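You operate a simulated robot arm through the tools that you are given. There is no shell and no other tool. Be economical: measure what you need, move in short steps, check, and stop when the job is done.

Carry out the task below with a simulated two-armed robot. There is one attempt and no reset: what you move stays moved.

TASK
On the deck of the steel cart, fold the white cloth in half, so that its two short edges meet.

Only the result counts: the job must be done as asked and must still hold three seconds after the hand-in. Knocking over, shifting, dropping, spilling or breaking anything else fails it. Flat cloth is picked up by pressing the open fingertips on it (5 to 10 N) and closing them slowly along it; thin cloth reads only 2 to 8 mm in the jaws.

THE ROBOT
Two 7-joint arms with two-finger parallel grippers on one trunk, on a base that drives. Base frame: it is fixed to the floor where the robot stands at the start and does not move with it; the origin is under the middle of the robot, x ahead of it, y to its left, z up. Readings come in m, degrees, newtons and seconds.
The left shoulder is at the start at [0.07, 0.163, 1.095], the right one opposite. With the tool pointing down near the work surface each hand reaches from about 0.38 to 0.88 m from the robot's upright axis, wherever it stands, measured 20 degrees to its own side. Places, roughly: deck of the steel cart [0.5, 0.1, 0.8]. Payload 3.43 kg a hand.
The TCP of each hand is the grasp point between the finger pads, 0.034 m short of the fingertips. In the tool frame z runs along the fingers and y along their closing line. Largest opening 0.128 m; finger width 0.024, thickness 0.012; the body of the gripper, 0.048 by 0.13 m, starts 0.096 m behind the TCP.
Orientation is that of the tool frame in the base frame, as a unit quaternion [x, y, z, w]. With the fingers straight down and closing along the base's y, the tool's x points along the base's -x, its y along +y and its z along -z.

THE INTERFACE
- The arms move only by the tool jog_arm. It takes "left_motion", "right_motion" or both (then of equal length, played together; a hand with none holds still); each is one flat list of numbers, 7 for each row, row after row: the shift along the tool's x, y, z in mm, then the turn, a rotation vector about the tool's x, y, z in degrees, then the closure, from 0 (fully open) to 1 (shut). In form: [tx, ty, tz, rx, ry, rz, hand, tx, ty, tz, rx, ry, rz, hand, ...]. A call has 1 to 12 rows; each row is the pose to reach, as a shift and turn from the pose commanded when the call began, along the tool's axes at that moment. Rows are played at 5 a second. More than 0.05 m and 8.6 degrees between two rows, or a gripper value outside its range, and nothing of the call is played. A pose out of reach is approached as far as the arm can. The call stops where the force on the tool passes 40 N (or 10 N more than at its start, if that is more) or the arm is blocked; 0.2 s more then pass. Each finger travels about 0.153 m/s and halts on what it meets, pressing with about 44 N; the grip force reading is that of the motor and also rises with nothing between the fingers. The clock runs only during rows and for 0.2 s after the last one: add rows that repeat a pose to give the fingers time. The reply holds the time, the measured pose of the TCP, the force on the tool along the base axes, the opening and the grip force, in the units named above and with some noise, with the torque about the TCP (base axes, N m) and any sound that the robot's microphone picked up.
- Cameras (640 x 400 px; columns grow to the right, rows downward): "scene" is now at [0.123, 0.0265, 1.2975]; the picture's right is [0.35, -0.93, 0.00], its down [-0.73, -0.28, -0.62] and it looks along [0.58, 0.22, -0.79] (base axes); focal length 281 px, centre (320, 200). "left" rides on the left gripper at [0.076, 0.011, -0.16] in its tool frame; the picture's right is [-0.15, 0.99, 0.00], its down [-0.88, -0.13, -0.46] and it looks along [-0.45, -0.07, 0.89] (tool axes); focal length 234 px, centre (320, 200). "right" rides on the right gripper at [0.076, -0.011, -0.16] in its tool frame; the picture's right is [0.15, 0.99, 0.00], its down [-0.88, 0.13, -0.46] and it looks along [-0.45, 0.07, 0.89] (tool axes); focal length 234 px, centre (320, 200). There is no depth. A picture from a camera that has moved, and an enlarged one, comes with that camera's place and axes in the base frame and with its lens.
- capture(camera): a new picture of that camera. No time passes.
- slide_trunk(by): slides the trunk up (or, below 0, down) by that many m; the arms and the scene camera ride with it, the base frame stays. It gives what a move gives, with no picture.
- roll_base(legs): drives the robot by 1 to 6 legs, each [ahead, left, turn to the left] in m, m and degrees, along the robot's own axes; the way and the turn of a leg run together, so that a leg with both is an arc; at most 1.5 m and 180 degrees a leg. The arms and the cameras ride along, it lands a little off, and it stops where it bumps. It gives what a move gives.
- aim_head(pan, tilt): turns the head with the scene camera to pan (to the left, within 86 degrees either way) and tilt (down, from -29 to 69), counted from straight ahead of the robot. It gives what a move gives.
- close_up(camera, box): a new picture of the part [left, top, right, bottom] of that camera's present view, enlarged. No time passes.
- close_job(): hands the job in; it is judged then, once.

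Go step by step. Nothing tells you exact positions but the pictures and the camera data: compare them with the known pose of the tool, close in by small moves and look again before you grip or let go. The budget is 120 turns and 100 pictures, counting those below and the enlarged ones. Unless the task says otherwise, let go and move clear before handing in, and close with one line.

The tools are called after "Emit:" as name(argument=value, ...) on one line, values as JSON. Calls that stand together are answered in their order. jog_arm: Moves the arms, as the interface text tells. Its arguments: {"type":"object","properties":{"left_motion":{"type":"array","items":{"type":"number"}},"right_motion":{"type":"array","items":{"type":"number"}}},"required":[]} The other tools are called the same way: slide_trunk (by) slides the trunk up or down; roll_base (legs) drives the base; aim_head (pan, tilt) turns the head that bears the scene camera; capture (camera) takes a picture; close_up (camera, box) takes an enlarged picture of a part of a camera's view; close_job () hands the job in.

At the start:

```text
t: 0.0
left_tool_pos: [0.5317, 0.4351, 0.9423]
left_orientation: [0.001, 1.0, 0.0, 0.0]
left_force: [-0.3, 1.4, 0.7]
left_torque: [-0.03, -0.02, 0.01]
left_gripper_width: 0.128
left_grasp_force: 0.0
right_tool_pos: [0.7136, -0.1091, 0.9593]
right_orientation: [0.0, 1.0, 0.0, -0.001]
right_force: [0.4, 0.7, 0.2]
right_torque: [-0.01, -0.01, 0.0]
right_gripper_width: 0.1282
right_grasp_force: 0.0
trunk travel left (down, up): [-0.575, 0.365]
robot x, y, heading: [0.0018, -0.0013, -0.2]
head pan, tilt: [20.8, 51.7]
```

scene: 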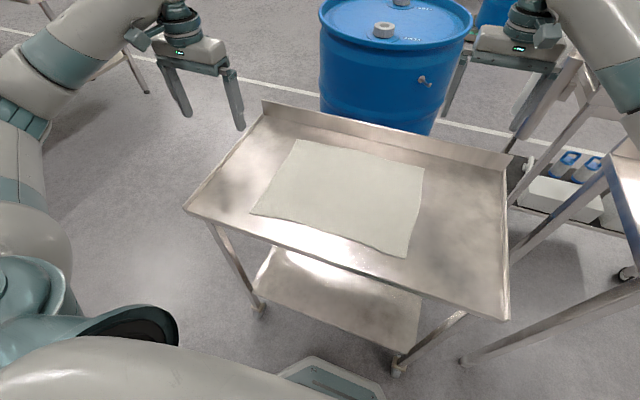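
right: 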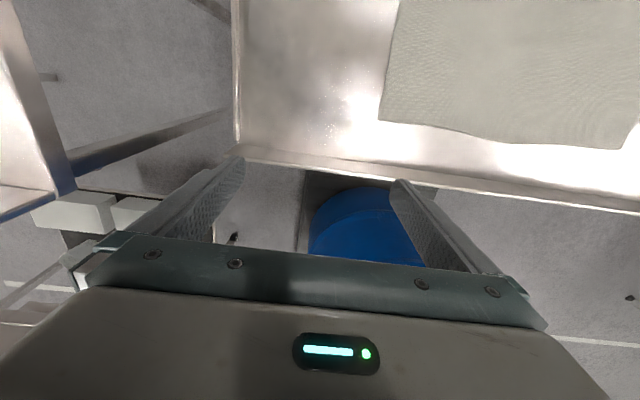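
left: 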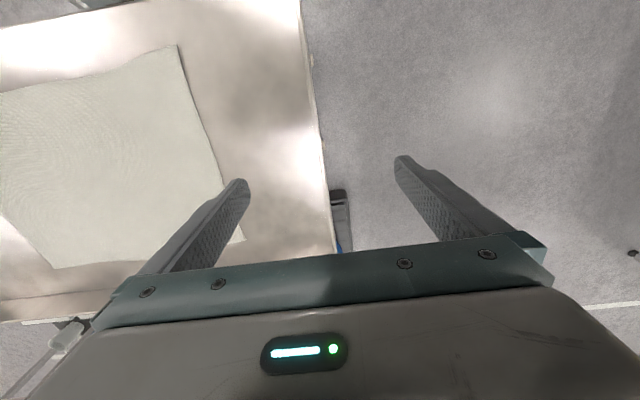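

The cloth lies with its short edges at about y=0.29 and y=-0.04, spanning x from about 0.41 to 0.66. I'll bring the left hand over the near-left corner and the right hand over the far-left corner, staying high.

Emit:
jog_arm(left_motion=[20, -16, 0, 0, 0, 0, 0.4, 40, -32, 0, 0, 0, 0, 0.75, 60, -48, 0, 0, 0, 0, 0.75, 80, -64, 0, 0, 0, 0, 0.75, 100, -80, 0, 0, 0, 0, 0.75, 100, -96, 0, 0, 0, 0, 0.75, 100, -112, 0, 0, 0, 0, 0.75, 100, -128, 0, 0, 0, 0, 0.75, 100, -144, 0, 0, 0, 0, 0.75, 100, -160, 0, 0, 0, 0, 0.75], right_motion=[8, 38, 0, 0, 0, 0, 0.4, 16, 76, 0, 0, 0, 0, 0.75, 24, 114, 0, 0, 0, 0, 0.75, 32, 152, 0, 0, 0, 0, 0.75, 40, 190, 0, 0, 0, 0, 0.75, 48, 228, 0, 0, 0, 0, 0.75, 56, 266, 0, 0, 0, 0, 0.75, 64, 304, 0, 0, 0, 0, 0.75, 74, 342, 0, 0, 0, 0, 0.75, 84, 380, 0, 0, 0, 0, 0.75])

Emit:
capture(camera="scene")

```text
t: 2.2
left_tool_pos: [0.4322, 0.2761, 0.9412]
left_orientation: [0.001, 1.0, 0.0, -0.001]
left_force: [0.1, -0.4, 0.1]
left_torque: [0.02, 0.0, -0.01]
left_gripper_width: 0.032
left_grasp_force: 0.0
right_tool_pos: [0.6403, 0.2314, 0.9583]
right_orientation: [0.002, 1.0, 0.001, -0.001]
right_force: [0.6, -0.9, -0.2]
right_torque: [-0.02, 0.0, 0.0]
right_gripper_width: 0.0319
right_grasp_force: 0.1
right hand out of reach, approached as far as the arm can: row 10
trunk travel left (down, up): [-0.575, 0.365]
robot x, y, heading: [0.0001, 0.001, 0.0]
head pan, tilt: [20.8, 51.7]
```

```text
96 pictures are left
camera scene: at [0.1244, 0.0257, 1.2973], right [0.35, -0.93, 0.0], down [-0.73, -0.28, -0.62], along [0.58, 0.22, -0.79], focal length 281 px, centre (320, 200)
```

scene: 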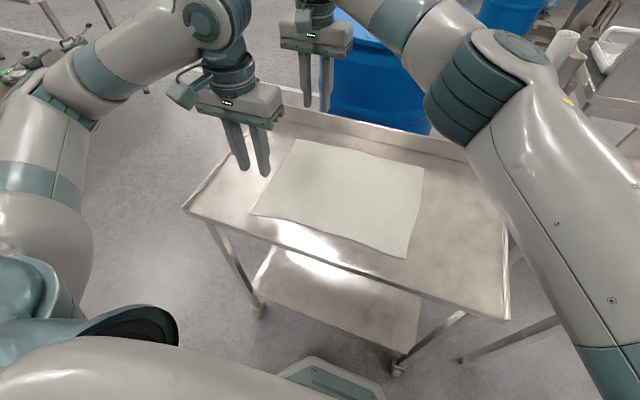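

The right arm runs out of reach at this edge, so I'll drive the base 0.14 m to the left, which centres the robot on the cloth.

Emit:
roll_base(legs=[[0, 0.14, 0]])

Emit:
capture(camera="scene")

```text
t: 3.5
left_tool_pos: [0.4293, 0.4146, 0.9403]
left_orientation: [-0.001, 1.0, 0.0, -0.001]
left_force: [0.4, 0.2, 0.1]
left_torque: [-0.02, 0.02, 0.02]
left_gripper_width: 0.032
left_grasp_force: 0.0
right_tool_pos: [0.6389, 0.3706, 0.9598]
right_orientation: [-0.001, 1.0, 0.0, 0.0]
right_force: [0.8, -0.8, 0.3]
right_torque: [-0.01, -0.03, 0.01]
right_gripper_width: 0.0321
right_grasp_force: 0.0
trunk travel left (down, up): [-0.575, 0.365]
robot x, y, heading: [-0.0002, 0.139, 0.1]
head pan, tilt: [20.8, 51.7]
```

```text
95 pictures are left
camera scene: at [0.1228, 0.1649, 1.2975], right [0.36, -0.93, 0.0], down [-0.73, -0.28, -0.62], along [0.58, 0.22, -0.79], focal length 281 px, centre (320, 200)
```

scene: 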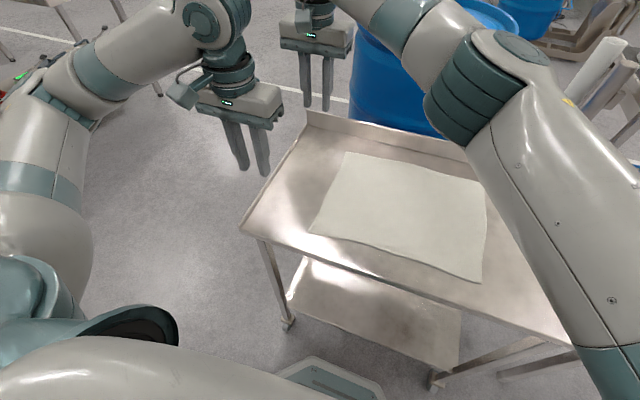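

The corners come out in the same places from the new viewpoint: near-left about (0.401, 0.290), far-left about (0.655, 0.297). Next I move both hands above these corners and part of the way down.

Emit:
jog_arm(left_motion=[0, -36, 0, 0, 0, 0, 0.75, 0, -72, 0, 0, 0, 0, 0.75, 0, -108, 0, 0, 0, 0, 0.75, 0, -145, 0, 0, 0, 0, 0.75, 0, -145, 35, 0, 0, 0, 0.75, 0, -145, 70, 0, 0, 0, 0.75, 0, -145, 70, 0, 0, 0, 0.75], right_motion=[3, -25, 0, 0, 0, 0, 0.75, 6, -50, 0, 0, 0, 0, 0.75, 9, -75, 0, 0, 0, 0, 0.75, 11, -95, 0, 0, 0, 0, 0.75, 11, -95, 45, 0, 0, 0, 0.75, 11, -95, 90, 0, 0, 0, 0.75, 11, -95, 90, 0, 0, 0, 0.75])

Emit:
capture(camera="scene")

Emit:
capture(camera="left")

Emit:
capture(camera="right")

```text
t: 5.1
left_tool_pos: [0.4292, 0.2699, 0.8726]
left_orientation: [-0.001, 1.0, 0.0, 0.0]
left_force: [0.5, -0.1, 0.5]
left_torque: [-0.04, -0.02, 0.0]
left_gripper_width: 0.0321
left_grasp_force: 0.0
right_tool_pos: [0.6277, 0.2765, 0.8698]
right_orientation: [0.0, 1.0, -0.001, 0.0]
right_force: [-0.1, 0.0, 0.3]
right_torque: [0.0, -0.02, -0.01]
right_gripper_width: 0.0321
right_grasp_force: 0.1
trunk travel left (down, up): [-0.575, 0.365]
robot x, y, heading: [0.0012, 0.1392, 0.2]
head pan, tilt: [20.8, 51.7]
```

```text
94 pictures are left
camera scene: at [0.1223, 0.1643, 1.2976], right [0.36, -0.93, 0.0], down [-0.73, -0.28, -0.62], along [0.58, 0.22, -0.78], focal length 281 px, centre (320, 200)
```

scene: 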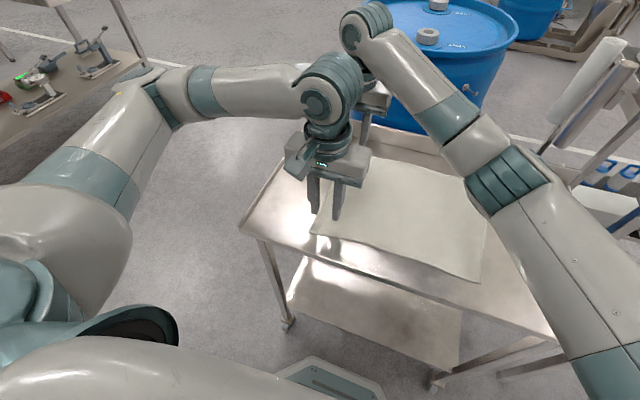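

```text
93 pictures are left
camera left: at [0.3534, 0.2809, 1.0306], right [0.15, 0.99, 0.0], down [0.88, -0.13, 0.46], along [0.45, -0.07, -0.89], focal length 234 px, centre (320, 200)
```

left: 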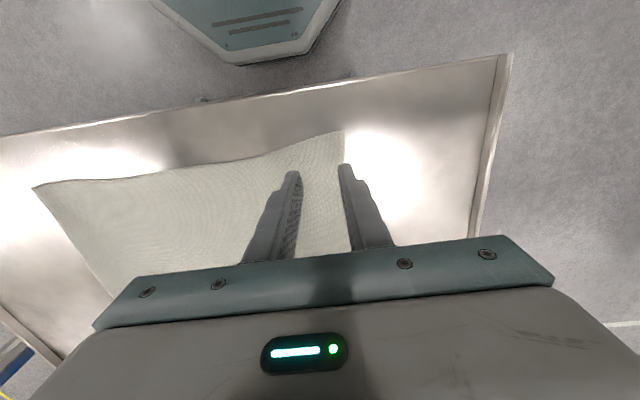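

```text
92 pictures are left
camera right: at [0.5519, 0.2647, 1.0293], right [-0.15, 0.99, 0.0], down [0.88, 0.13, 0.46], along [0.45, 0.07, -0.89], focal length 234 px, centre (320, 200)
```

right: 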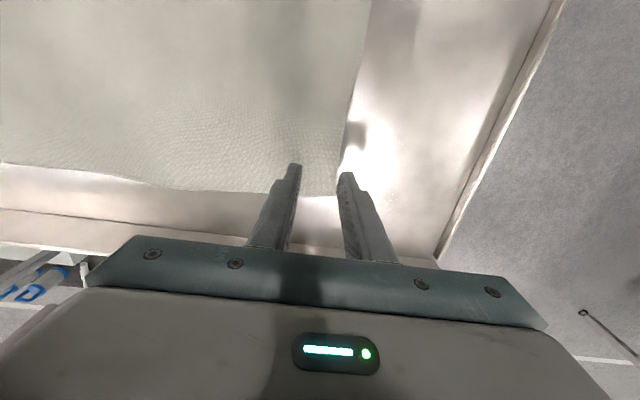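

Both hands are placed well: the cloth edge is at y≈0.295 for the left hand and y≈0.300 for the right. I'll shift a few mm outward and come down close to the deck.

Emit:
jog_arm(left_motion=[0, 2, 12, 0, 0, 0, 0.75, 0, 2, 24, 0, 0, 0, 0.75, 0, 2, 33, 0, 0, 0, 0.75, 0, 2, 35, 0, 0, 0, 0.75], right_motion=[0, 3, 12, 0, 0, 0, 0.75, 0, 3, 22, 0, 0, 0, 0.75, 0, 3, 30, 0, 0, 0, 0.75, 0, 3, 32, 0, 0, 0, 0.75])

```text
t: 6.1
left_tool_pos: [0.4293, 0.2717, 0.8376]
left_orientation: [0.0, 1.0, 0.0, 0.0]
left_force: [0.1, 0.6, -0.4]
left_torque: [-0.02, -0.01, -0.01]
left_gripper_width: 0.0323
left_grasp_force: 0.0
right_tool_pos: [0.6284, 0.2796, 0.8379]
right_orientation: [0.0, 1.0, 0.0, -0.001]
right_force: [0.6, 0.2, 0.9]
right_torque: [0.04, 0.02, -0.01]
right_gripper_width: 0.0318
right_grasp_force: 0.1
trunk travel left (down, up): [-0.575, 0.365]
robot x, y, heading: [0.0015, 0.1365, -0.0]
head pan, tilt: [20.8, 51.7]
```

No contact yet, so I keep going down in 1 mm steps.

Emit:
jog_arm(left_motion=[0, 0, 1, 0, 0, 0, 0.75, 0, 0, 2, 0, 0, 0, 0.75, 0, 0, 3, 0, 0, 0, 0.75], right_motion=[0, 0, 1, 0, 0, 0, 0.75, 0, 0, 2, 0, 0, 0, 0.75, 0, 0, 3, 0, 0, 0, 0.75])

```text
t: 6.9
left_tool_pos: [0.4294, 0.2732, 0.8363]
left_orientation: [-0.001, 1.0, -0.001, 0.002]
left_force: [-0.2, 4.1, 23.8]
left_torque: [0.06, 0.17, -0.05]
left_gripper_width: 0.032
left_grasp_force: 0.0
right_tool_pos: [0.6269, 0.2778, 0.8361]
right_orientation: [0.0, 1.0, 0.0, 0.001]
right_force: [-0.7, -0.4, -0.8]
right_torque: [0.01, 0.02, -0.03]
right_gripper_width: 0.032
right_grasp_force: 0.0
trunk travel left (down, up): [-0.575, 0.365]
robot x, y, heading: [-0.0008, 0.1383, -0.0]
head pan, tilt: [20.8, 51.7]
```

The left hand is pressing at 24 N, which is too much, so I back it off about 1.2 mm. The right hand has not touched yet and comes down another 1 mm.

Emit:
jog_arm(left_motion=[0, 0, -1.2, 0, 0, 0, 0.75, 0, 0, -1.2, 0, 0, 0, 0.75], right_motion=[0, 0, 0.5, 0, 0, 0, 0.75, 0, 0, 1, 0, 0, 0, 0.75])

```text
t: 7.5
left_tool_pos: [0.4287, 0.2719, 0.8363]
left_orientation: [-0.001, 1.0, 0.0, 0.002]
left_force: [2.4, 0.9, 16.6]
left_torque: [0.01, -0.03, -0.04]
left_gripper_width: 0.032
left_grasp_force: 0.0
right_tool_pos: [0.6266, 0.2776, 0.8355]
right_orientation: [0.0, 1.0, 0.001, 0.0]
right_force: [-0.6, 1.8, 9.5]
right_torque: [0.07, 0.01, 0.0]
right_gripper_width: 0.0322
right_grasp_force: 0.2
trunk travel left (down, up): [-0.575, 0.365]
robot x, y, heading: [0.0009, 0.1358, -0.1]
head pan, tilt: [20.8, 51.7]
```

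The right hand presses at 9.5 N, which is good. I ease the left off by another 1.3 mm.

Emit:
jog_arm(left_motion=[0, 0, -1.3, 0, 0, 0, 0.75, 0, 0, -1.3, 0, 0, 0, 0.75])

```text
t: 8.1
left_tool_pos: [0.4281, 0.2713, 0.8356]
left_orientation: [-0.001, 1.0, 0.0, 0.0]
left_force: [-0.8, 0.0, 0.8]
left_torque: [-0.03, 0.02, 0.02]
left_gripper_width: 0.0325
left_grasp_force: 0.1
right_tool_pos: [0.6262, 0.2776, 0.8352]
right_orientation: [0.0, 1.0, 0.0, 0.001]
right_force: [-0.2, 2.4, 18.4]
right_torque: [0.11, -0.01, -0.02]
right_gripper_width: 0.0319
right_grasp_force: 0.0
trunk travel left (down, up): [-0.575, 0.365]
robot x, y, heading: [0.0005, 0.1365, 0.0]
head pan, tilt: [20.8, 51.7]
```

Emit:
jog_arm(left_motion=[0, 0, 0.6, 0, 0, 0, 0.75, 0, 0, 0.6, 0, 0, 0, 0.75, 0, 0, 0.6, 0, 0, 0, 0.75], right_motion=[0, 0, -0.7, 0, 0, 0, 0.75, 0, 0, -0.7, 0, 0, 0, 0.75, 0, 0, -0.7, 0, 0, 0, 0.75])

```text
t: 8.9
left_tool_pos: [0.4285, 0.2715, 0.8364]
left_orientation: [-0.002, 1.0, 0.0, 0.001]
left_force: [-0.6, 0.0, -0.3]
left_torque: [-0.02, 0.0, -0.02]
left_gripper_width: 0.0321
left_grasp_force: 0.1
right_tool_pos: [0.6269, 0.2782, 0.8353]
right_orientation: [0.0, 1.0, 0.0, 0.0]
right_force: [-0.2, 2.6, 15.3]
right_torque: [0.2, 0.01, -0.01]
right_gripper_width: 0.0322
right_grasp_force: 0.0
trunk travel left (down, up): [-0.575, 0.365]
robot x, y, heading: [0.0013, 0.1385, 0.2]
head pan, tilt: [20.8, 51.7]
```

Emit:
jog_arm(left_motion=[0, 0, 0.7, 0, 0, 0, 0.75, 0, 0, 0.7, 0, 0, 0, 0.75, 0, 0, 0.7, 0, 0, 0, 0.75], right_motion=[0, 0, -0.7, 0, 0, 0, 0.75, 0, 0, -0.7, 0, 0, 0, 0.75, 0, 0, -0.7, 0, 0, 0, 0.75])

```text
t: 9.7
left_tool_pos: [0.4297, 0.2708, 0.8367]
left_orientation: [-0.001, 1.0, 0.0, 0.001]
left_force: [-1.8, 1.5, 9.9]
left_torque: [0.02, 0.11, -0.03]
left_gripper_width: 0.032
left_grasp_force: 0.1
right_tool_pos: [0.6263, 0.2768, 0.8347]
right_orientation: [0.001, 1.0, 0.0, -0.001]
right_force: [0.4, 1.5, 6.2]
right_torque: [0.06, -0.02, 0.01]
right_gripper_width: 0.032
right_grasp_force: 0.0
trunk travel left (down, up): [-0.575, 0.365]
robot x, y, heading: [-0.0011, 0.1367, -0.2]
head pan, tilt: [20.8, 51.7]
```

The left presses at 9.9 N and the right at 6.2 N, so I close both slowly.

Emit:
jog_arm(left_motion=[0, 0, 0, 0, 0, 0, 0.775, 0, 0, 0, 0, 0, 0, 0.8, 0, 0, 0, 0, 0, 0, 0.825, 0, 0, 0, 0, 0, 0, 0.85, 0, 0, 0, 0, 0, 0, 0.875, 0, 0, 0, 0, 0, 0, 0.9, 0, 0, 0, 0, 0, 0, 0.925, 0, 0, 0, 0, 0, 0, 0.95, 0, 0, 0, 0, 0, 0, 0.975, 0, 0, 0, 0, 0, 0, 1, 0, 0, 0, 0, 0, 0, 1], right_motion=[0, 0, 0, 0, 0, 0, 0.775, 0, 0, 0, 0, 0, 0, 0.8, 0, 0, 0, 0, 0, 0, 0.825, 0, 0, 0, 0, 0, 0, 0.85, 0, 0, 0, 0, 0, 0, 0.875, 0, 0, 0, 0, 0, 0, 0.9, 0, 0, 0, 0, 0, 0, 0.925, 0, 0, 0, 0, 0, 0, 0.95, 0, 0, 0, 0, 0, 0, 0.975, 0, 0, 0, 0, 0, 0, 1, 0, 0, 0, 0, 0, 0, 1])

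Emit:
capture(camera="left")

Emit:
capture(camera="right")

```text
t: 12.1
left_tool_pos: [0.4288, 0.2707, 0.8355]
left_orientation: [0.0, 1.0, 0.001, 0.001]
left_force: [0.8, 0.5, 20.0]
left_torque: [0.02, 0.03, 0.01]
left_gripper_width: 0.0
left_grasp_force: 33.0
right_tool_pos: [0.6266, 0.279, 0.8361]
right_orientation: [-0.001, 1.0, 0.0, 0.0]
right_force: [-0.7, 0.5, 0.9]
right_torque: [-0.01, 0.0, 0.0]
right_gripper_width: 0.0003
right_grasp_force: 33.2
trunk travel left (down, up): [-0.575, 0.365]
robot x, y, heading: [-0.002, 0.1389, -0.0]
head pan, tilt: [20.8, 51.7]
```

```text
91 pictures are left
camera left: at [0.3531, 0.282, 0.9943], right [0.14, 0.99, 0.0], down [0.88, -0.13, 0.46], along [0.45, -0.07, -0.89], focal length 234 px, centre (320, 200)
```

left: 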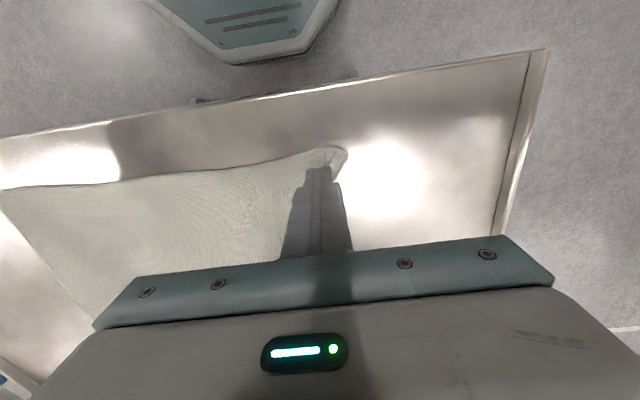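

```text
90 pictures are left
camera right: at [0.5508, 0.2664, 0.996], right [-0.15, 0.99, 0.0], down [0.88, 0.13, 0.46], along [0.45, 0.07, -0.89], focal length 234 px, centre (320, 200)
```

right: 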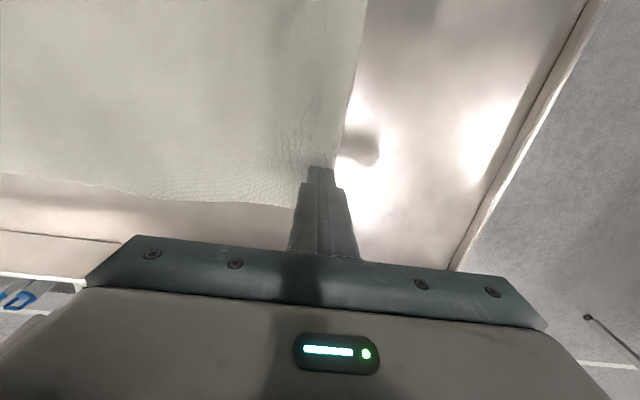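

Both jaws read 0 mm, so neither has the cloth. I'll lift a little, reopen and look.

Emit:
jog_arm(left_motion=[0, 0, -6, 0, 0, 0, 1, 0, 0, -12, 0, 0, 0, 1, 0, 0, -12, 0, 0, 0, 0.7, 0, 0, -12, 0, 0, 0, 0.7], right_motion=[0, 0, -6, 0, 0, 0, 1, 0, 0, -12, 0, 0, 0, 1, 0, 0, -12, 0, 0, 0, 0.7, 0, 0, -12, 0, 0, 0, 0.7])

Emit:
capture(camera="left")

Emit:
capture(camera="right")

```text
t: 13.1
left_tool_pos: [0.4301, 0.2726, 0.8462]
left_orientation: [0.0, 1.0, 0.0, 0.0]
left_force: [-0.1, -0.9, -0.2]
left_torque: [-0.03, -0.02, 0.0]
left_gripper_width: 0.0384
left_grasp_force: 0.1
right_tool_pos: [0.6288, 0.2778, 0.8463]
right_orientation: [0.0, 1.0, 0.0, 0.0]
right_force: [-0.3, -0.1, 0.0]
right_torque: [0.01, 0.05, 0.03]
right_gripper_width: 0.0384
right_grasp_force: 0.1
trunk travel left (down, up): [-0.575, 0.365]
robot x, y, heading: [0.0003, 0.1376, 0.0]
head pan, tilt: [20.8, 51.7]
```

```text
89 pictures are left
camera left: at [0.3547, 0.2825, 1.0057], right [0.14, 0.99, 0.0], down [0.88, -0.13, 0.46], along [0.45, -0.07, -0.89], focal length 234 px, centre (320, 200)
```

left: 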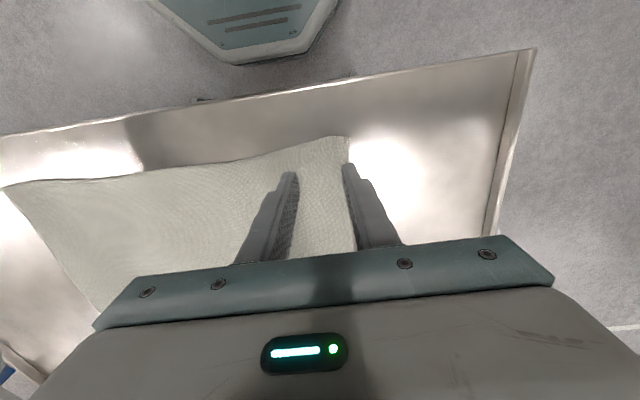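

```text
88 pictures are left
camera right: at [0.5523, 0.2671, 1.0071], right [-0.15, 0.99, 0.0], down [0.88, 0.13, 0.46], along [0.45, 0.07, -0.89], focal length 234 px, centre (320, 200)
```

right: 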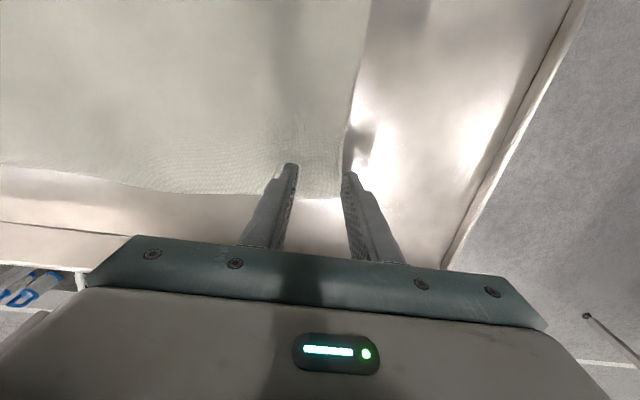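

The cloth sprang back flat, and the outer finger was overhanging the edge. I move the hands inward 8–10 mm so both fingers land fully on cloth, then press again.

Emit:
jog_arm(left_motion=[0, -8, 0, 0, 0, 0, 0.7, 0, -8, 6, 0, 0, 0, 0.7, 0, -8, 10, 0, 0, 0, 0.7, 0, -8, 11.5, 0, 0, 0, 0.7, 0, -8, 12, 0, 0, 0, 0.7, 0, -8, 12, 0, 0, 0, 0.7], right_motion=[0, -10, 0, 0, 0, 0, 0.7, 0, -10, 6, 0, 0, 0, 0.7, 0, -10, 10, 0, 0, 0, 0.7, 0, -10, 11.5, 0, 0, 0, 0.7, 0, -10, 12.2, 0, 0, 0, 0.7, 0, -10, 12.2, 0, 0, 0, 0.7])

```text
t: 14.5
left_tool_pos: [0.4301, 0.2639, 0.8359]
left_orientation: [-0.001, 1.0, 0.0, 0.001]
left_force: [1.4, -0.1, 15.0]
left_torque: [0.08, 0.06, -0.02]
left_gripper_width: 0.0385
left_grasp_force: 0.1
right_tool_pos: [0.6277, 0.2681, 0.8354]
right_orientation: [0.0, 1.0, 0.0, 0.0]
right_force: [-0.2, 0.8, -0.2]
right_torque: [0.0, 0.01, 0.01]
right_gripper_width: 0.0381
right_grasp_force: 0.0
trunk travel left (down, up): [-0.575, 0.365]
robot x, y, heading: [0.0003, 0.134, 0.1]
head pan, tilt: [20.8, 51.7]
```

Emit:
jog_arm(left_motion=[0, 0, -0.5, 0, 0, 0, 0.7, 0, 0, -0.5, 0, 0, 0, 0.7, 0, 0, -0.5, 0, 0, 0, 0.7], right_motion=[0, 0, 0.7, 0, 0, 0, 0.7, 0, 0, 0.7, 0, 0, 0, 0.7, 0, 0, 0.7, 0, 0, 0, 0.7])

```text
t: 15.3
left_tool_pos: [0.4302, 0.2636, 0.8353]
left_orientation: [0.0, 1.0, -0.001, 0.001]
left_force: [3.0, 1.0, 16.6]
left_torque: [0.03, -0.01, 0.0]
left_gripper_width: 0.038
left_grasp_force: 0.0
right_tool_pos: [0.6262, 0.2686, 0.8342]
right_orientation: [0.0, 1.0, 0.0, 0.0]
right_force: [0.2, -1.2, 5.0]
right_torque: [0.08, -0.04, 0.01]
right_gripper_width: 0.038
right_grasp_force: 0.0
trunk travel left (down, up): [-0.575, 0.365]
robot x, y, heading: [0.0023, 0.1376, 0.0]
head pan, tilt: [20.8, 51.7]
```

Emit:
jog_arm(left_motion=[0, 0, -0.6, 0, 0, 0, 0.7, 0, 0, -0.6, 0, 0, 0, 0.7, 0, 0, -0.6, 0, 0, 0, 0.7], right_motion=[0, 0, 0.3, 0, 0, 0, 0.7, 0, 0, 0.3, 0, 0, 0, 0.7, 0, 0, 0.3, 0, 0, 0, 0.7])

```text
t: 16.1
left_tool_pos: [0.4301, 0.2641, 0.8353]
left_orientation: [0.0, 1.0, 0.0, 0.0]
left_force: [2.0, 1.2, 6.4]
left_torque: [0.0, 0.01, -0.02]
left_gripper_width: 0.0385
left_grasp_force: 0.1
right_tool_pos: [0.627, 0.2677, 0.8366]
right_orientation: [-0.001, 1.0, 0.001, 0.001]
right_force: [0.5, -1.5, 11.8]
right_torque: [0.08, -0.06, 0.01]
right_gripper_width: 0.0378
right_grasp_force: 0.1
trunk travel left (down, up): [-0.575, 0.365]
robot x, y, heading: [0.0005, 0.1358, 0.0]
head pan, tilt: [20.8, 51.7]
```

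The left presses at 6.4 N and the right at 11.8 N. I close halfway, slowly, and check the force.

Emit:
jog_arm(left_motion=[0, 0, 0, 0, 0, 0, 0.715, 0, 0, 0, 0, 0, 0, 0.73, 0, 0, 0, 0, 0, 0, 0.745, 0, 0, 0, 0, 0, 0, 0.76, 0, 0, 0, 0, 0, 0, 0.775, 0, 0, 0, 0, 0, 0, 0.79, 0, 0, 0, 0, 0, 0, 0.805, 0, 0, 0, 0, 0, 0, 0.82, 0, 0, 0, 0, 0, 0, 0.835, 0, 0, 0, 0, 0, 0, 0.85], right_motion=[0, 0, -0.2, 0, 0, 0, 0.715, 0, 0, -0.2, 0, 0, 0, 0.73, 0, 0, -0.2, 0, 0, 0, 0.745, 0, 0, -0.2, 0, 0, 0, 0.76, 0, 0, -0.2, 0, 0, 0, 0.775, 0, 0, -0.2, 0, 0, 0, 0.79, 0, 0, -0.2, 0, 0, 0, 0.805, 0, 0, -0.2, 0, 0, 0, 0.82, 0, 0, -0.2, 0, 0, 0, 0.835, 0, 0, -0.2, 0, 0, 0, 0.85])

Emit:
close_up(camera="left", box=[200, 100, 440, 250])

Emit:
close_up(camera="right", box=[200, 100, 440, 250])

```text
t: 18.3
left_tool_pos: [0.4301, 0.2633, 0.8359]
left_orientation: [0.0, 1.0, 0.0, 0.001]
left_force: [0.2, -0.1, 1.2]
left_torque: [0.01, 0.01, 0.02]
left_gripper_width: 0.0191
left_grasp_force: 0.6
right_tool_pos: [0.6273, 0.2687, 0.8347]
right_orientation: [0.0, 1.0, 0.0, 0.0]
right_force: [0.0, 0.2, 12.4]
right_torque: [0.08, -0.02, 0.01]
right_gripper_width: 0.02
right_grasp_force: 0.5
trunk travel left (down, up): [-0.575, 0.365]
robot x, y, heading: [0.0013, 0.137, 0.2]
head pan, tilt: [20.8, 51.7]
```

```text
2.67 times, centred on (320, 175) of left
camera zoom: at [0.3538, 0.2742, 0.9947], right [0.14, 0.99, 0.0], down [0.88, -0.13, 0.46], along [0.45, -0.07, -0.89], focal length 624 px, centre (320, 267)
```

zoom: 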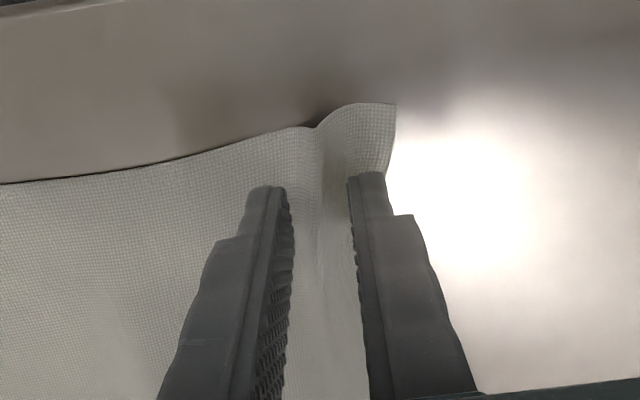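

```text
2.67 times, centred on (320, 175) of right
camera zoom: at [0.551, 0.257, 0.9955], right [-0.15, 0.99, 0.0], down [0.88, 0.13, 0.46], along [0.45, 0.07, -0.89], focal length 624 px, centre (320, 267)
```

zoom: 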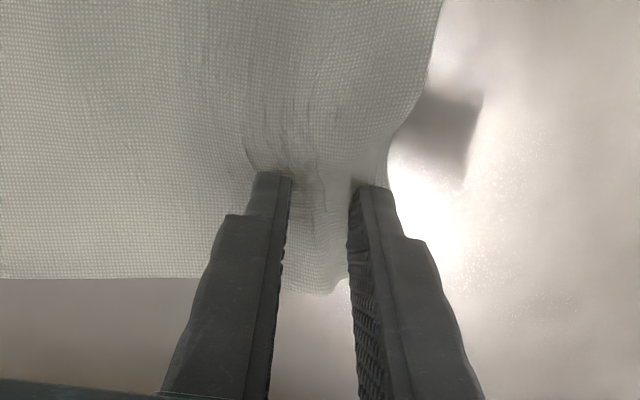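

Ridges are forming between the fingers of both hands. The left force has dropped, so I add a touch of pressure and keep closing slowly.

Emit:
jog_arm(left_motion=[0, 0, 0.5, 0, 0, 0, 0.85, 0, 0, 0.5, 0, 0, 0, 0.865, 0, 0, 0.5, 0, 0, 0, 0.88, 0, 0, 0.5, 0, 0, 0, 0.895, 0, 0, 0.5, 0, 0, 0, 0.91, 0, 0, 0.5, 0, 0, 0, 0.925, 0, 0, 0.5, 0, 0, 0, 0.94, 0, 0, 0.5, 0, 0, 0, 0.955, 0, 0, 0.5, 0, 0, 0, 0.97, 0, 0, 0.5, 0, 0, 0, 0.985, 0, 0, 0.5, 0, 0, 0, 1, 0, 0, 0.5, 0, 0, 0, 1], right_motion=[0, 0, 0, 0, 0, 0, 0.85, 0, 0, 0, 0, 0, 0, 0.865, 0, 0, 0, 0, 0, 0, 0.88, 0, 0, 0, 0, 0, 0, 0.895, 0, 0, 0, 0, 0, 0, 0.91, 0, 0, 0, 0, 0, 0, 0.925, 0, 0, 0, 0, 0, 0, 0.94, 0, 0, 0, 0, 0, 0, 0.955, 0, 0, 0, 0, 0, 0, 0.97, 0, 0, 0, 0, 0, 0, 0.985, 0, 0, 0, 0, 0, 0, 1, 0, 0, 0, 0, 0, 0, 1])

Emit:
close_up(camera="left", box=[200, 100, 440, 250])

Emit:
close_up(camera="right", box=[200, 100, 440, 250])

```text
t: 20.9
left_tool_pos: [0.4286, 0.2629, 0.8362]
left_orientation: [-0.001, 1.0, 0.001, 0.0]
left_force: [1.5, 0.6, 8.3]
left_torque: [-0.02, -0.04, -0.02]
left_gripper_width: 0.0025
left_grasp_force: 36.8
right_tool_pos: [0.6275, 0.2675, 0.8345]
right_orientation: [0.0, 1.0, 0.0, 0.0]
right_force: [-1.1, -0.6, 11.0]
right_torque: [0.05, 0.04, -0.02]
right_gripper_width: 0.0023
right_grasp_force: 37.9
trunk travel left (down, up): [-0.575, 0.365]
robot x, y, heading: [0.0021, 0.1356, 0.0]
head pan, tilt: [20.8, 51.7]
```

```text
2.67 times, centred on (320, 175) of left
camera zoom: at [0.3536, 0.2744, 0.9943], right [0.14, 0.99, 0.0], down [0.88, -0.13, 0.46], along [0.45, -0.07, -0.89], focal length 624 px, centre (320, 267)
```

zoom: 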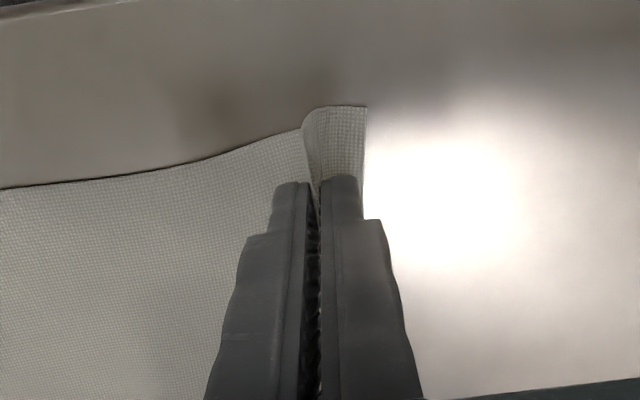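

```text
2.67 times, centred on (320, 175) of right
camera zoom: at [0.5508, 0.2569, 0.9956], right [-0.15, 0.99, 0.0], down [0.88, 0.13, 0.46], along [0.45, 0.07, -0.89], focal length 624 px, centre (320, 267)
```

zoom: 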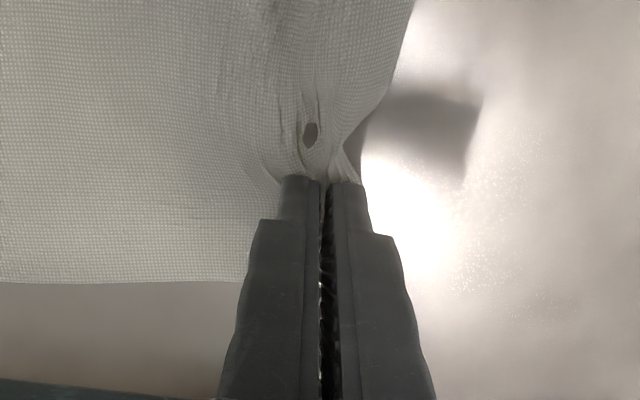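

Both jaws now read about 2.4 mm, so both hold cloth. Before folding I check whether the rest of the cloth has shifted.

Emit:
capture(camera="scene")

Emit:
capture(camera="left")

```text
83 pictures are left
camera scene: at [0.1211, 0.1639, 1.2977], right [0.36, -0.93, 0.0], down [-0.73, -0.28, -0.62], along [0.58, 0.22, -0.78], focal length 281 px, centre (320, 200)
```

scene: 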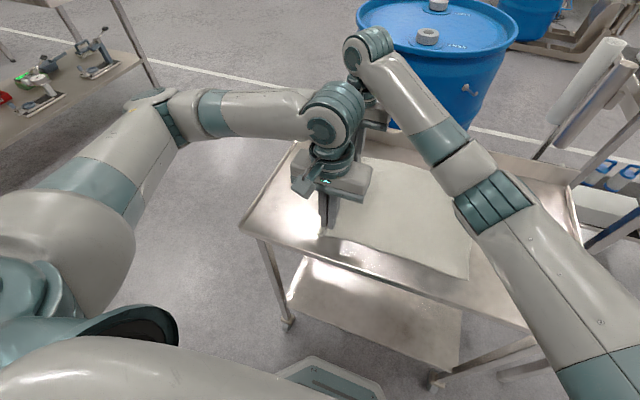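

```text
82 pictures are left
camera left: at [0.3536, 0.2744, 0.9943], right [0.14, 0.99, 0.0], down [0.88, -0.13, 0.46], along [0.45, -0.07, -0.89], focal length 234 px, centre (320, 200)
```

left: 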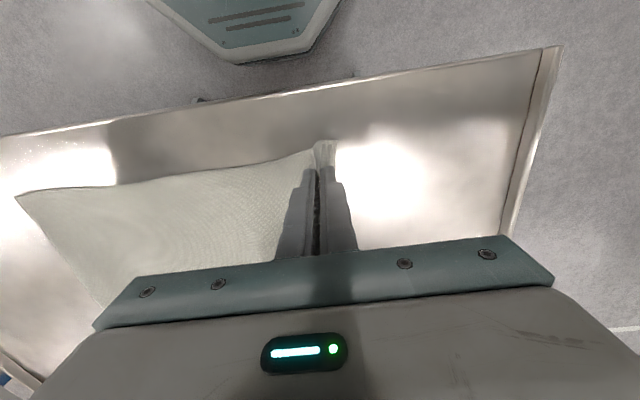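

The whole cloth slid about 19 mm toward +y as the ridges formed: its right edge is now at y≈-0.018 and the fold line at y≈0.148. I lift both hands together along the first half of an arc, tilting the fingers gradually.

Emit:
jog_arm(left_motion=[0, -2.2, -14.2, -2.08, 0, 0, 1, 0, -6.5, -28.2, -4.17, 0, 0, 1, 0, -12.6, -41.6, -6.25, 0, 0, 1, 0, -20.5, -54.3, -8.33, 0, 0, 1, 0, -30.2, -66, -10.4, 0, 0, 1, 0, -41.5, -76.7, -12.5, 0, 0, 1, 0, -54.2, -86, -14.6, 0, 0, 1, 0, -68.1, -93.8, -16.7, 0, 0, 1, 0, -82.8, -100.1, -18.75, 0, 0, 1, 0, -98.4, -104.6, -20.8, 0, 0, 1, 0, -114.5, -107.4, -22.9, 0, 0, 1, 0, -130.9, -108.3, -25, 0, 0, 1], right_motion=[0, -2.2, -14.2, -2.08, 0, 0, 1, 0, -6.5, -28.2, -4.17, 0, 0, 1, 0, -12.6, -41.6, -6.25, 0, 0, 1, 0, -20.5, -54.3, -8.33, 0, 0, 1, 0, -30.2, -66, -10.4, 0, 0, 1, 0, -41.5, -76.7, -12.5, 0, 0, 1, 0, -54.2, -86, -14.6, 0, 0, 1, 0, -68.1, -93.8, -16.7, 0, 0, 1, 0, -82.8, -100.1, -18.75, 0, 0, 1, 0, -98.4, -104.6, -20.8, 0, 0, 1, 0, -114.5, -107.4, -22.9, 0, 0, 1, 0, -130.9, -108.3, -25, 0, 0, 1])

Emit:
capture(camera="scene")

Emit:
capture(camera="left")

Emit:
capture(camera="right")

```text
t: 23.5
left_tool_pos: [0.4294, 0.132, 0.9441]
left_orientation: [-0.001, 0.976, 0.217, -0.001]
left_force: [0.8, -0.8, 0.7]
left_torque: [-0.02, 0.01, -0.02]
left_gripper_width: 0.0023
left_grasp_force: 36.6
right_tool_pos: [0.6264, 0.1352, 0.9421]
right_orientation: [0.0, 0.976, 0.217, 0.0]
right_force: [-0.7, 0.3, 0.5]
right_torque: [-0.01, 0.06, 0.0]
right_gripper_width: 0.0024
right_grasp_force: 37.2
trunk travel left (down, up): [-0.575, 0.365]
robot x, y, heading: [-0.0, 0.1389, 0.2]
head pan, tilt: [20.8, 51.7]
```

```text
81 pictures are left
camera scene: at [0.1227, 0.1622, 1.2975], right [0.36, -0.93, 0.0], down [-0.73, -0.28, -0.62], along [0.58, 0.22, -0.78], focal length 281 px, centre (320, 200)
```

scene: 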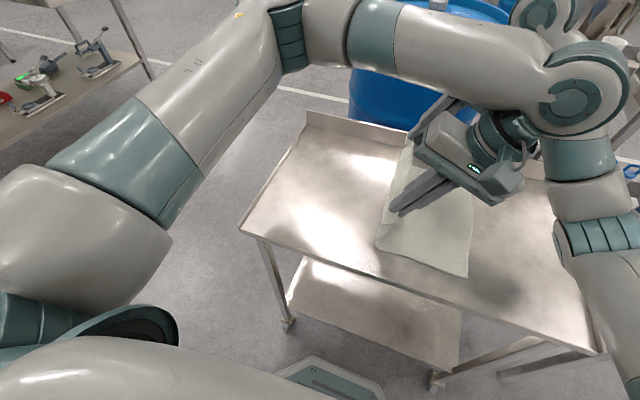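

```text
80 pictures are left
camera left: at [0.3534, 0.073, 1.0924], right [0.15, 0.9, 0.42], down [0.88, -0.31, 0.36], along [0.45, 0.32, -0.83], focal length 234 px, centre (320, 200)
```

left: 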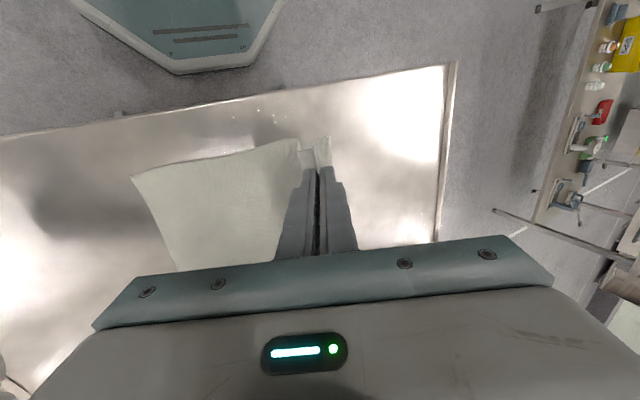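

```text
79 pictures are left
camera right: at [0.5514, 0.0564, 1.0827], right [-0.15, 0.9, 0.42], down [0.88, -0.08, 0.47], along [0.45, 0.44, -0.78], focal length 234 px, centre (320, 200)
```

right: 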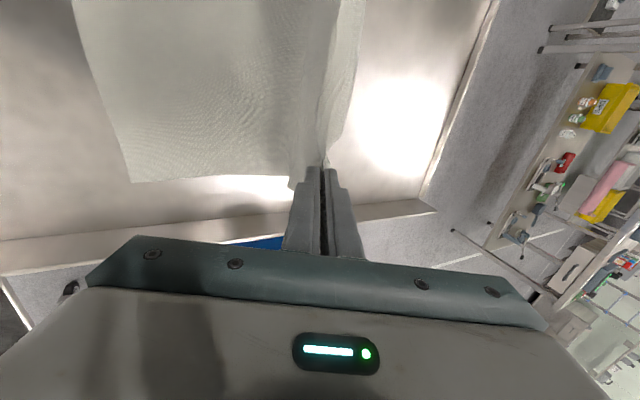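

The fold is going cleanly and the right edge has stayed put. I continue along the second half of the arc and stop just above the deck.

Emit:
jog_arm(left_motion=[0, -15.2, -6.1, -2.08, 0, 0, 1, 0, -30.9, -10.4, -4.17, 0, 0, 1, 0, -46.7, -12.9, -6.25, 0, 0, 1, 0, -62.8, -13.5, -8.33, 0, 0, 1, 0, -78.4, -12.2, -10.4, 0, 0, 1, 0, -93.6, -9.1, -12.5, 0, 0, 1, 0, -108.1, -4.2, -14.6, 0, 0, 1, 0, -121.5, 2.5, -16.7, 0, 0, 1, 0, -133.7, 10.6, -18.75, 0, 0, 1, 0, -144.6, 20.3, -20.8, 0, 0, 1, 0, -144.6, 20.3, -20.8, 0, 0, 1], right_motion=[0, -15.2, -6.1, -2.08, 0, 0, 1, 0, -30.9, -10.4, -4.17, 0, 0, 1, 0, -46.7, -12.9, -6.25, 0, 0, 1, 0, -62.8, -13.5, -8.33, 0, 0, 1, 0, -78.4, -12.2, -10.4, 0, 0, 1, 0, -93.6, -9.1, -12.5, 0, 0, 1, 0, -108.1, -4.2, -14.6, 0, 0, 1, 0, -121.5, 2.5, -16.7, 0, 0, 1, 0, -133.7, 10.6, -18.75, 0, 0, 1, 0, -144.6, 20.3, -20.8, 0, 0, 1, 0, -144.6, 20.3, -20.8, 0, 0, 1])

Emit:
capture(camera="scene")

Emit:
capture(camera="left")

Emit:
capture(camera="right")

```text
t: 25.9
left_tool_pos: [0.4307, 0.0278, 0.8642]
left_orientation: [-0.001, 0.921, 0.388, 0.0]
left_force: [1.2, -0.2, 0.3]
left_torque: [-0.07, 0.0, -0.02]
left_gripper_width: 0.0022
left_grasp_force: 37.1
left hand out of reach, approached as far as the arm can: row 10, 11
right_tool_pos: [0.6278, 0.0142, 0.8634]
right_orientation: [0.0, 0.921, 0.389, 0.0]
right_force: [-0.4, 0.2, -0.4]
right_torque: [-0.03, 0.05, 0.04]
right_gripper_width: 0.0027
right_grasp_force: 37.3
trunk travel left (down, up): [-0.575, 0.365]
robot x, y, heading: [0.0012, 0.1339, 0.0]
head pan, tilt: [20.8, 51.7]
```

```text
78 pictures are left
camera scene: at [0.1225, 0.1641, 1.2975], right [0.36, -0.93, 0.0], down [-0.73, -0.28, -0.62], along [0.58, 0.22, -0.78], focal length 281 px, centre (320, 200)
```

scene: 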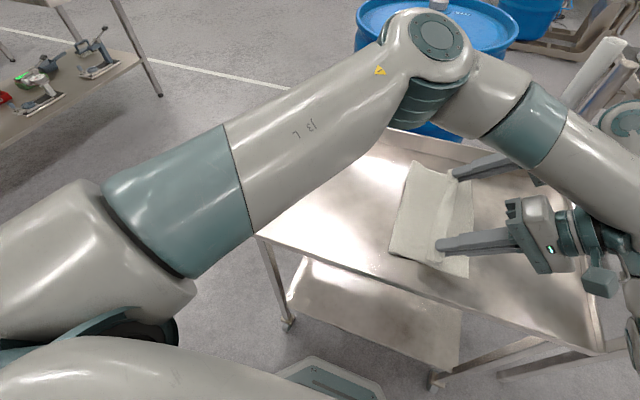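

```text
77 pictures are left
camera left: at [0.3548, -0.0794, 0.9826], right [0.15, 0.69, 0.71], down [0.88, -0.42, 0.23], along [0.45, 0.59, -0.67], focal length 234 px, centre (320, 200)
```

left: 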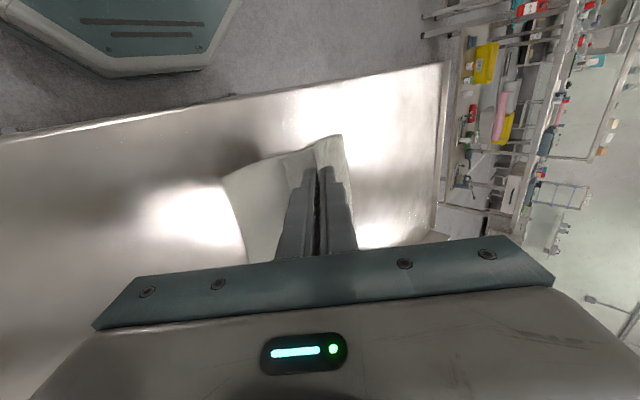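

```text
76 pictures are left
camera right: at [0.552, -0.1081, 0.9669], right [-0.15, 0.69, 0.71], down [0.88, -0.24, 0.41], along [0.45, 0.69, -0.57], focal length 234 px, centre (320, 200)
```

right: 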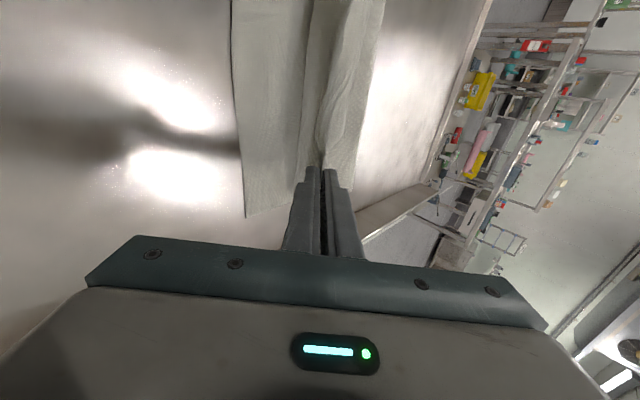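

The left arm is at its reach limit about 2 cm short. I'll ease both hands back a little along the arc, roll the base 5 cm to the right, and then finish the placement.

Emit:
jog_arm(left_motion=[0, 12, 2.5, 0, 0, 0, 1, 0, 24, 5, 0, 0, 0, 1, 0, 35.2, 7.6, 0, 0, 0, 1], right_motion=[0, 15, 5.6, 0, 0, 0, 1, 0, 30, 11.3, 0, 0, 0, 1, 0, 44.3, 16.9, 0, 0, 0, 1])

Emit:
roll_base(legs=[[0, -0.05, 0]])

Emit:
capture(camera="scene")

```text
t: 26.7
left_tool_pos: [0.4305, 0.0575, 0.8826]
left_orientation: [0.0, 0.921, 0.389, -0.001]
left_force: [0.3, 0.1, 0.3]
left_torque: [-0.06, -0.02, -0.02]
left_gripper_width: 0.0023
left_grasp_force: 37.4
right_tool_pos: [0.629, 0.0573, 0.883]
right_orientation: [0.0, 0.922, 0.388, -0.001]
right_force: [-1.0, -0.3, -0.7]
right_torque: [-0.04, 0.04, 0.01]
right_gripper_width: 0.0025
right_grasp_force: 37.3
trunk travel left (down, up): [-0.575, 0.365]
robot x, y, heading: [0.0017, 0.1389, 0.1]
head pan, tilt: [20.8, 51.7]
```

```text
t: 27.6
left_tool_pos: [0.4307, 0.0067, 0.8835]
left_orientation: [-0.001, 0.921, 0.39, -0.001]
left_force: [0.4, 0.0, 0.0]
left_torque: [-0.03, 0.0, -0.03]
left_gripper_width: 0.0024
left_grasp_force: 36.9
right_tool_pos: [0.6282, 0.0071, 0.8816]
right_orientation: [0.0, 0.921, 0.391, 0.0]
right_force: [0.0, -0.5, 0.2]
right_torque: [-0.03, -0.01, -0.01]
right_gripper_width: 0.0027
right_grasp_force: 37.4
trunk travel left (down, up): [-0.575, 0.365]
robot x, y, heading: [0.0007, 0.091, -0.1]
head pan, tilt: [20.8, 51.7]
```

```text
75 pictures are left
camera scene: at [0.1229, 0.114, 1.2975], right [0.36, -0.93, 0.0], down [-0.73, -0.28, -0.62], along [0.58, 0.22, -0.78], focal length 281 px, centre (320, 200)
```

scene: 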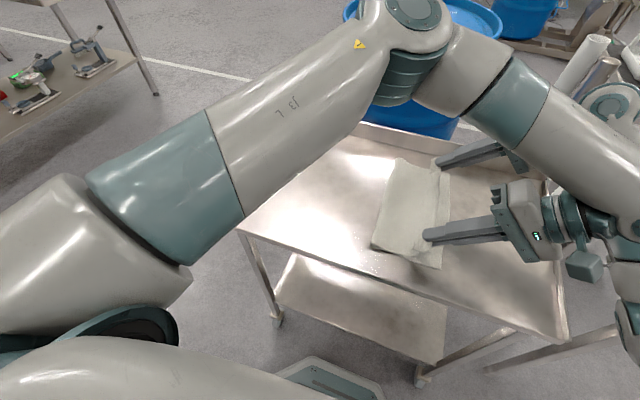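

The hands sit at the right y. I lower straight down until the fingertips are just above the deck.

Emit:
jog_arm(left_motion=[0, -7.3, 7.1, 0, 0, 0, 1, 0, -14.6, 14.2, 0, 0, 0, 1, 0, -22, 21.4, 0, 0, 0, 1, 0, -29.4, 28.6, 0, 0, 0, 1], right_motion=[0, -7.3, 7.1, 0, 0, 0, 1, 0, -14.6, 14.2, 0, 0, 0, 1, 0, -22, 21.4, 0, 0, 0, 1, 0, -29.4, 28.6, 0, 0, 0, 1])

Emit:
capture(camera="scene")

Emit:
capture(camera="left")

Emit:
capture(camera="right")

```text
t: 28.6
left_tool_pos: [0.4302, 0.0077, 0.8428]
left_orientation: [0.0, 0.921, 0.39, 0.0]
left_force: [1.3, -0.4, 0.3]
left_torque: [-0.06, 0.0, -0.03]
left_gripper_width: 0.0024
left_grasp_force: 37.0
right_tool_pos: [0.6285, 0.0079, 0.842]
right_orientation: [0.0, 0.921, 0.389, -0.001]
right_force: [-1.0, 0.0, -0.2]
right_torque: [-0.04, 0.03, 0.02]
right_gripper_width: 0.0024
right_grasp_force: 37.2
trunk travel left (down, up): [-0.575, 0.365]
robot x, y, heading: [-0.0019, 0.0925, 0.1]
head pan, tilt: [20.8, 51.7]
```

```text
74 pictures are left
camera scene: at [0.1231, 0.1151, 1.2975], right [0.36, -0.93, 0.0], down [-0.73, -0.28, -0.62], along [0.58, 0.22, -0.79], focal length 281 px, centre (320, 200)
```

scene: 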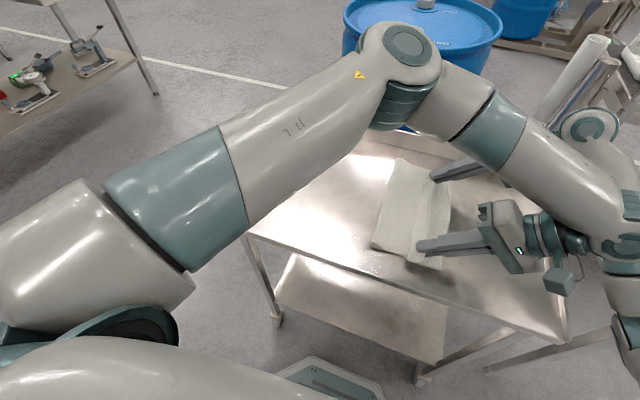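

```text
73 pictures are left
camera left: at [0.3543, -0.0998, 0.9613], right [0.15, 0.69, 0.71], down [0.88, -0.42, 0.22], along [0.45, 0.59, -0.67], focal length 234 px, centre (320, 200)
```

left: 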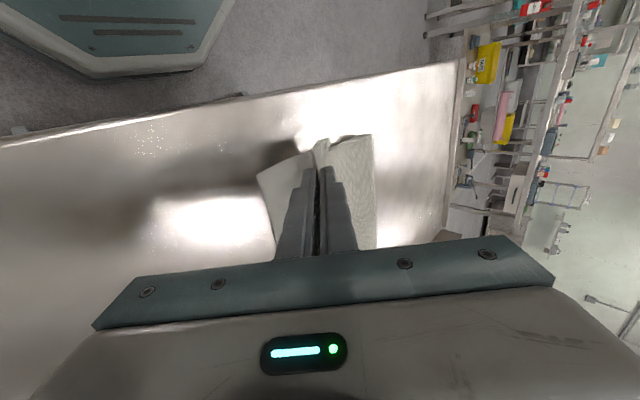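

```text
72 pictures are left
camera right: at [0.5523, -0.1145, 0.9451], right [-0.15, 0.69, 0.71], down [0.88, -0.24, 0.41], along [0.45, 0.69, -0.57], focal length 234 px, centre (320, 200)
```

right: 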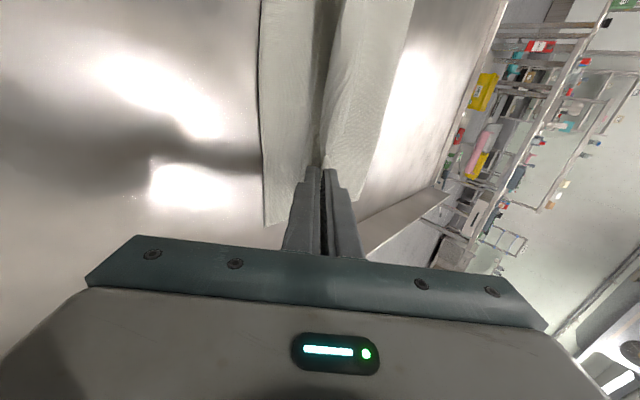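

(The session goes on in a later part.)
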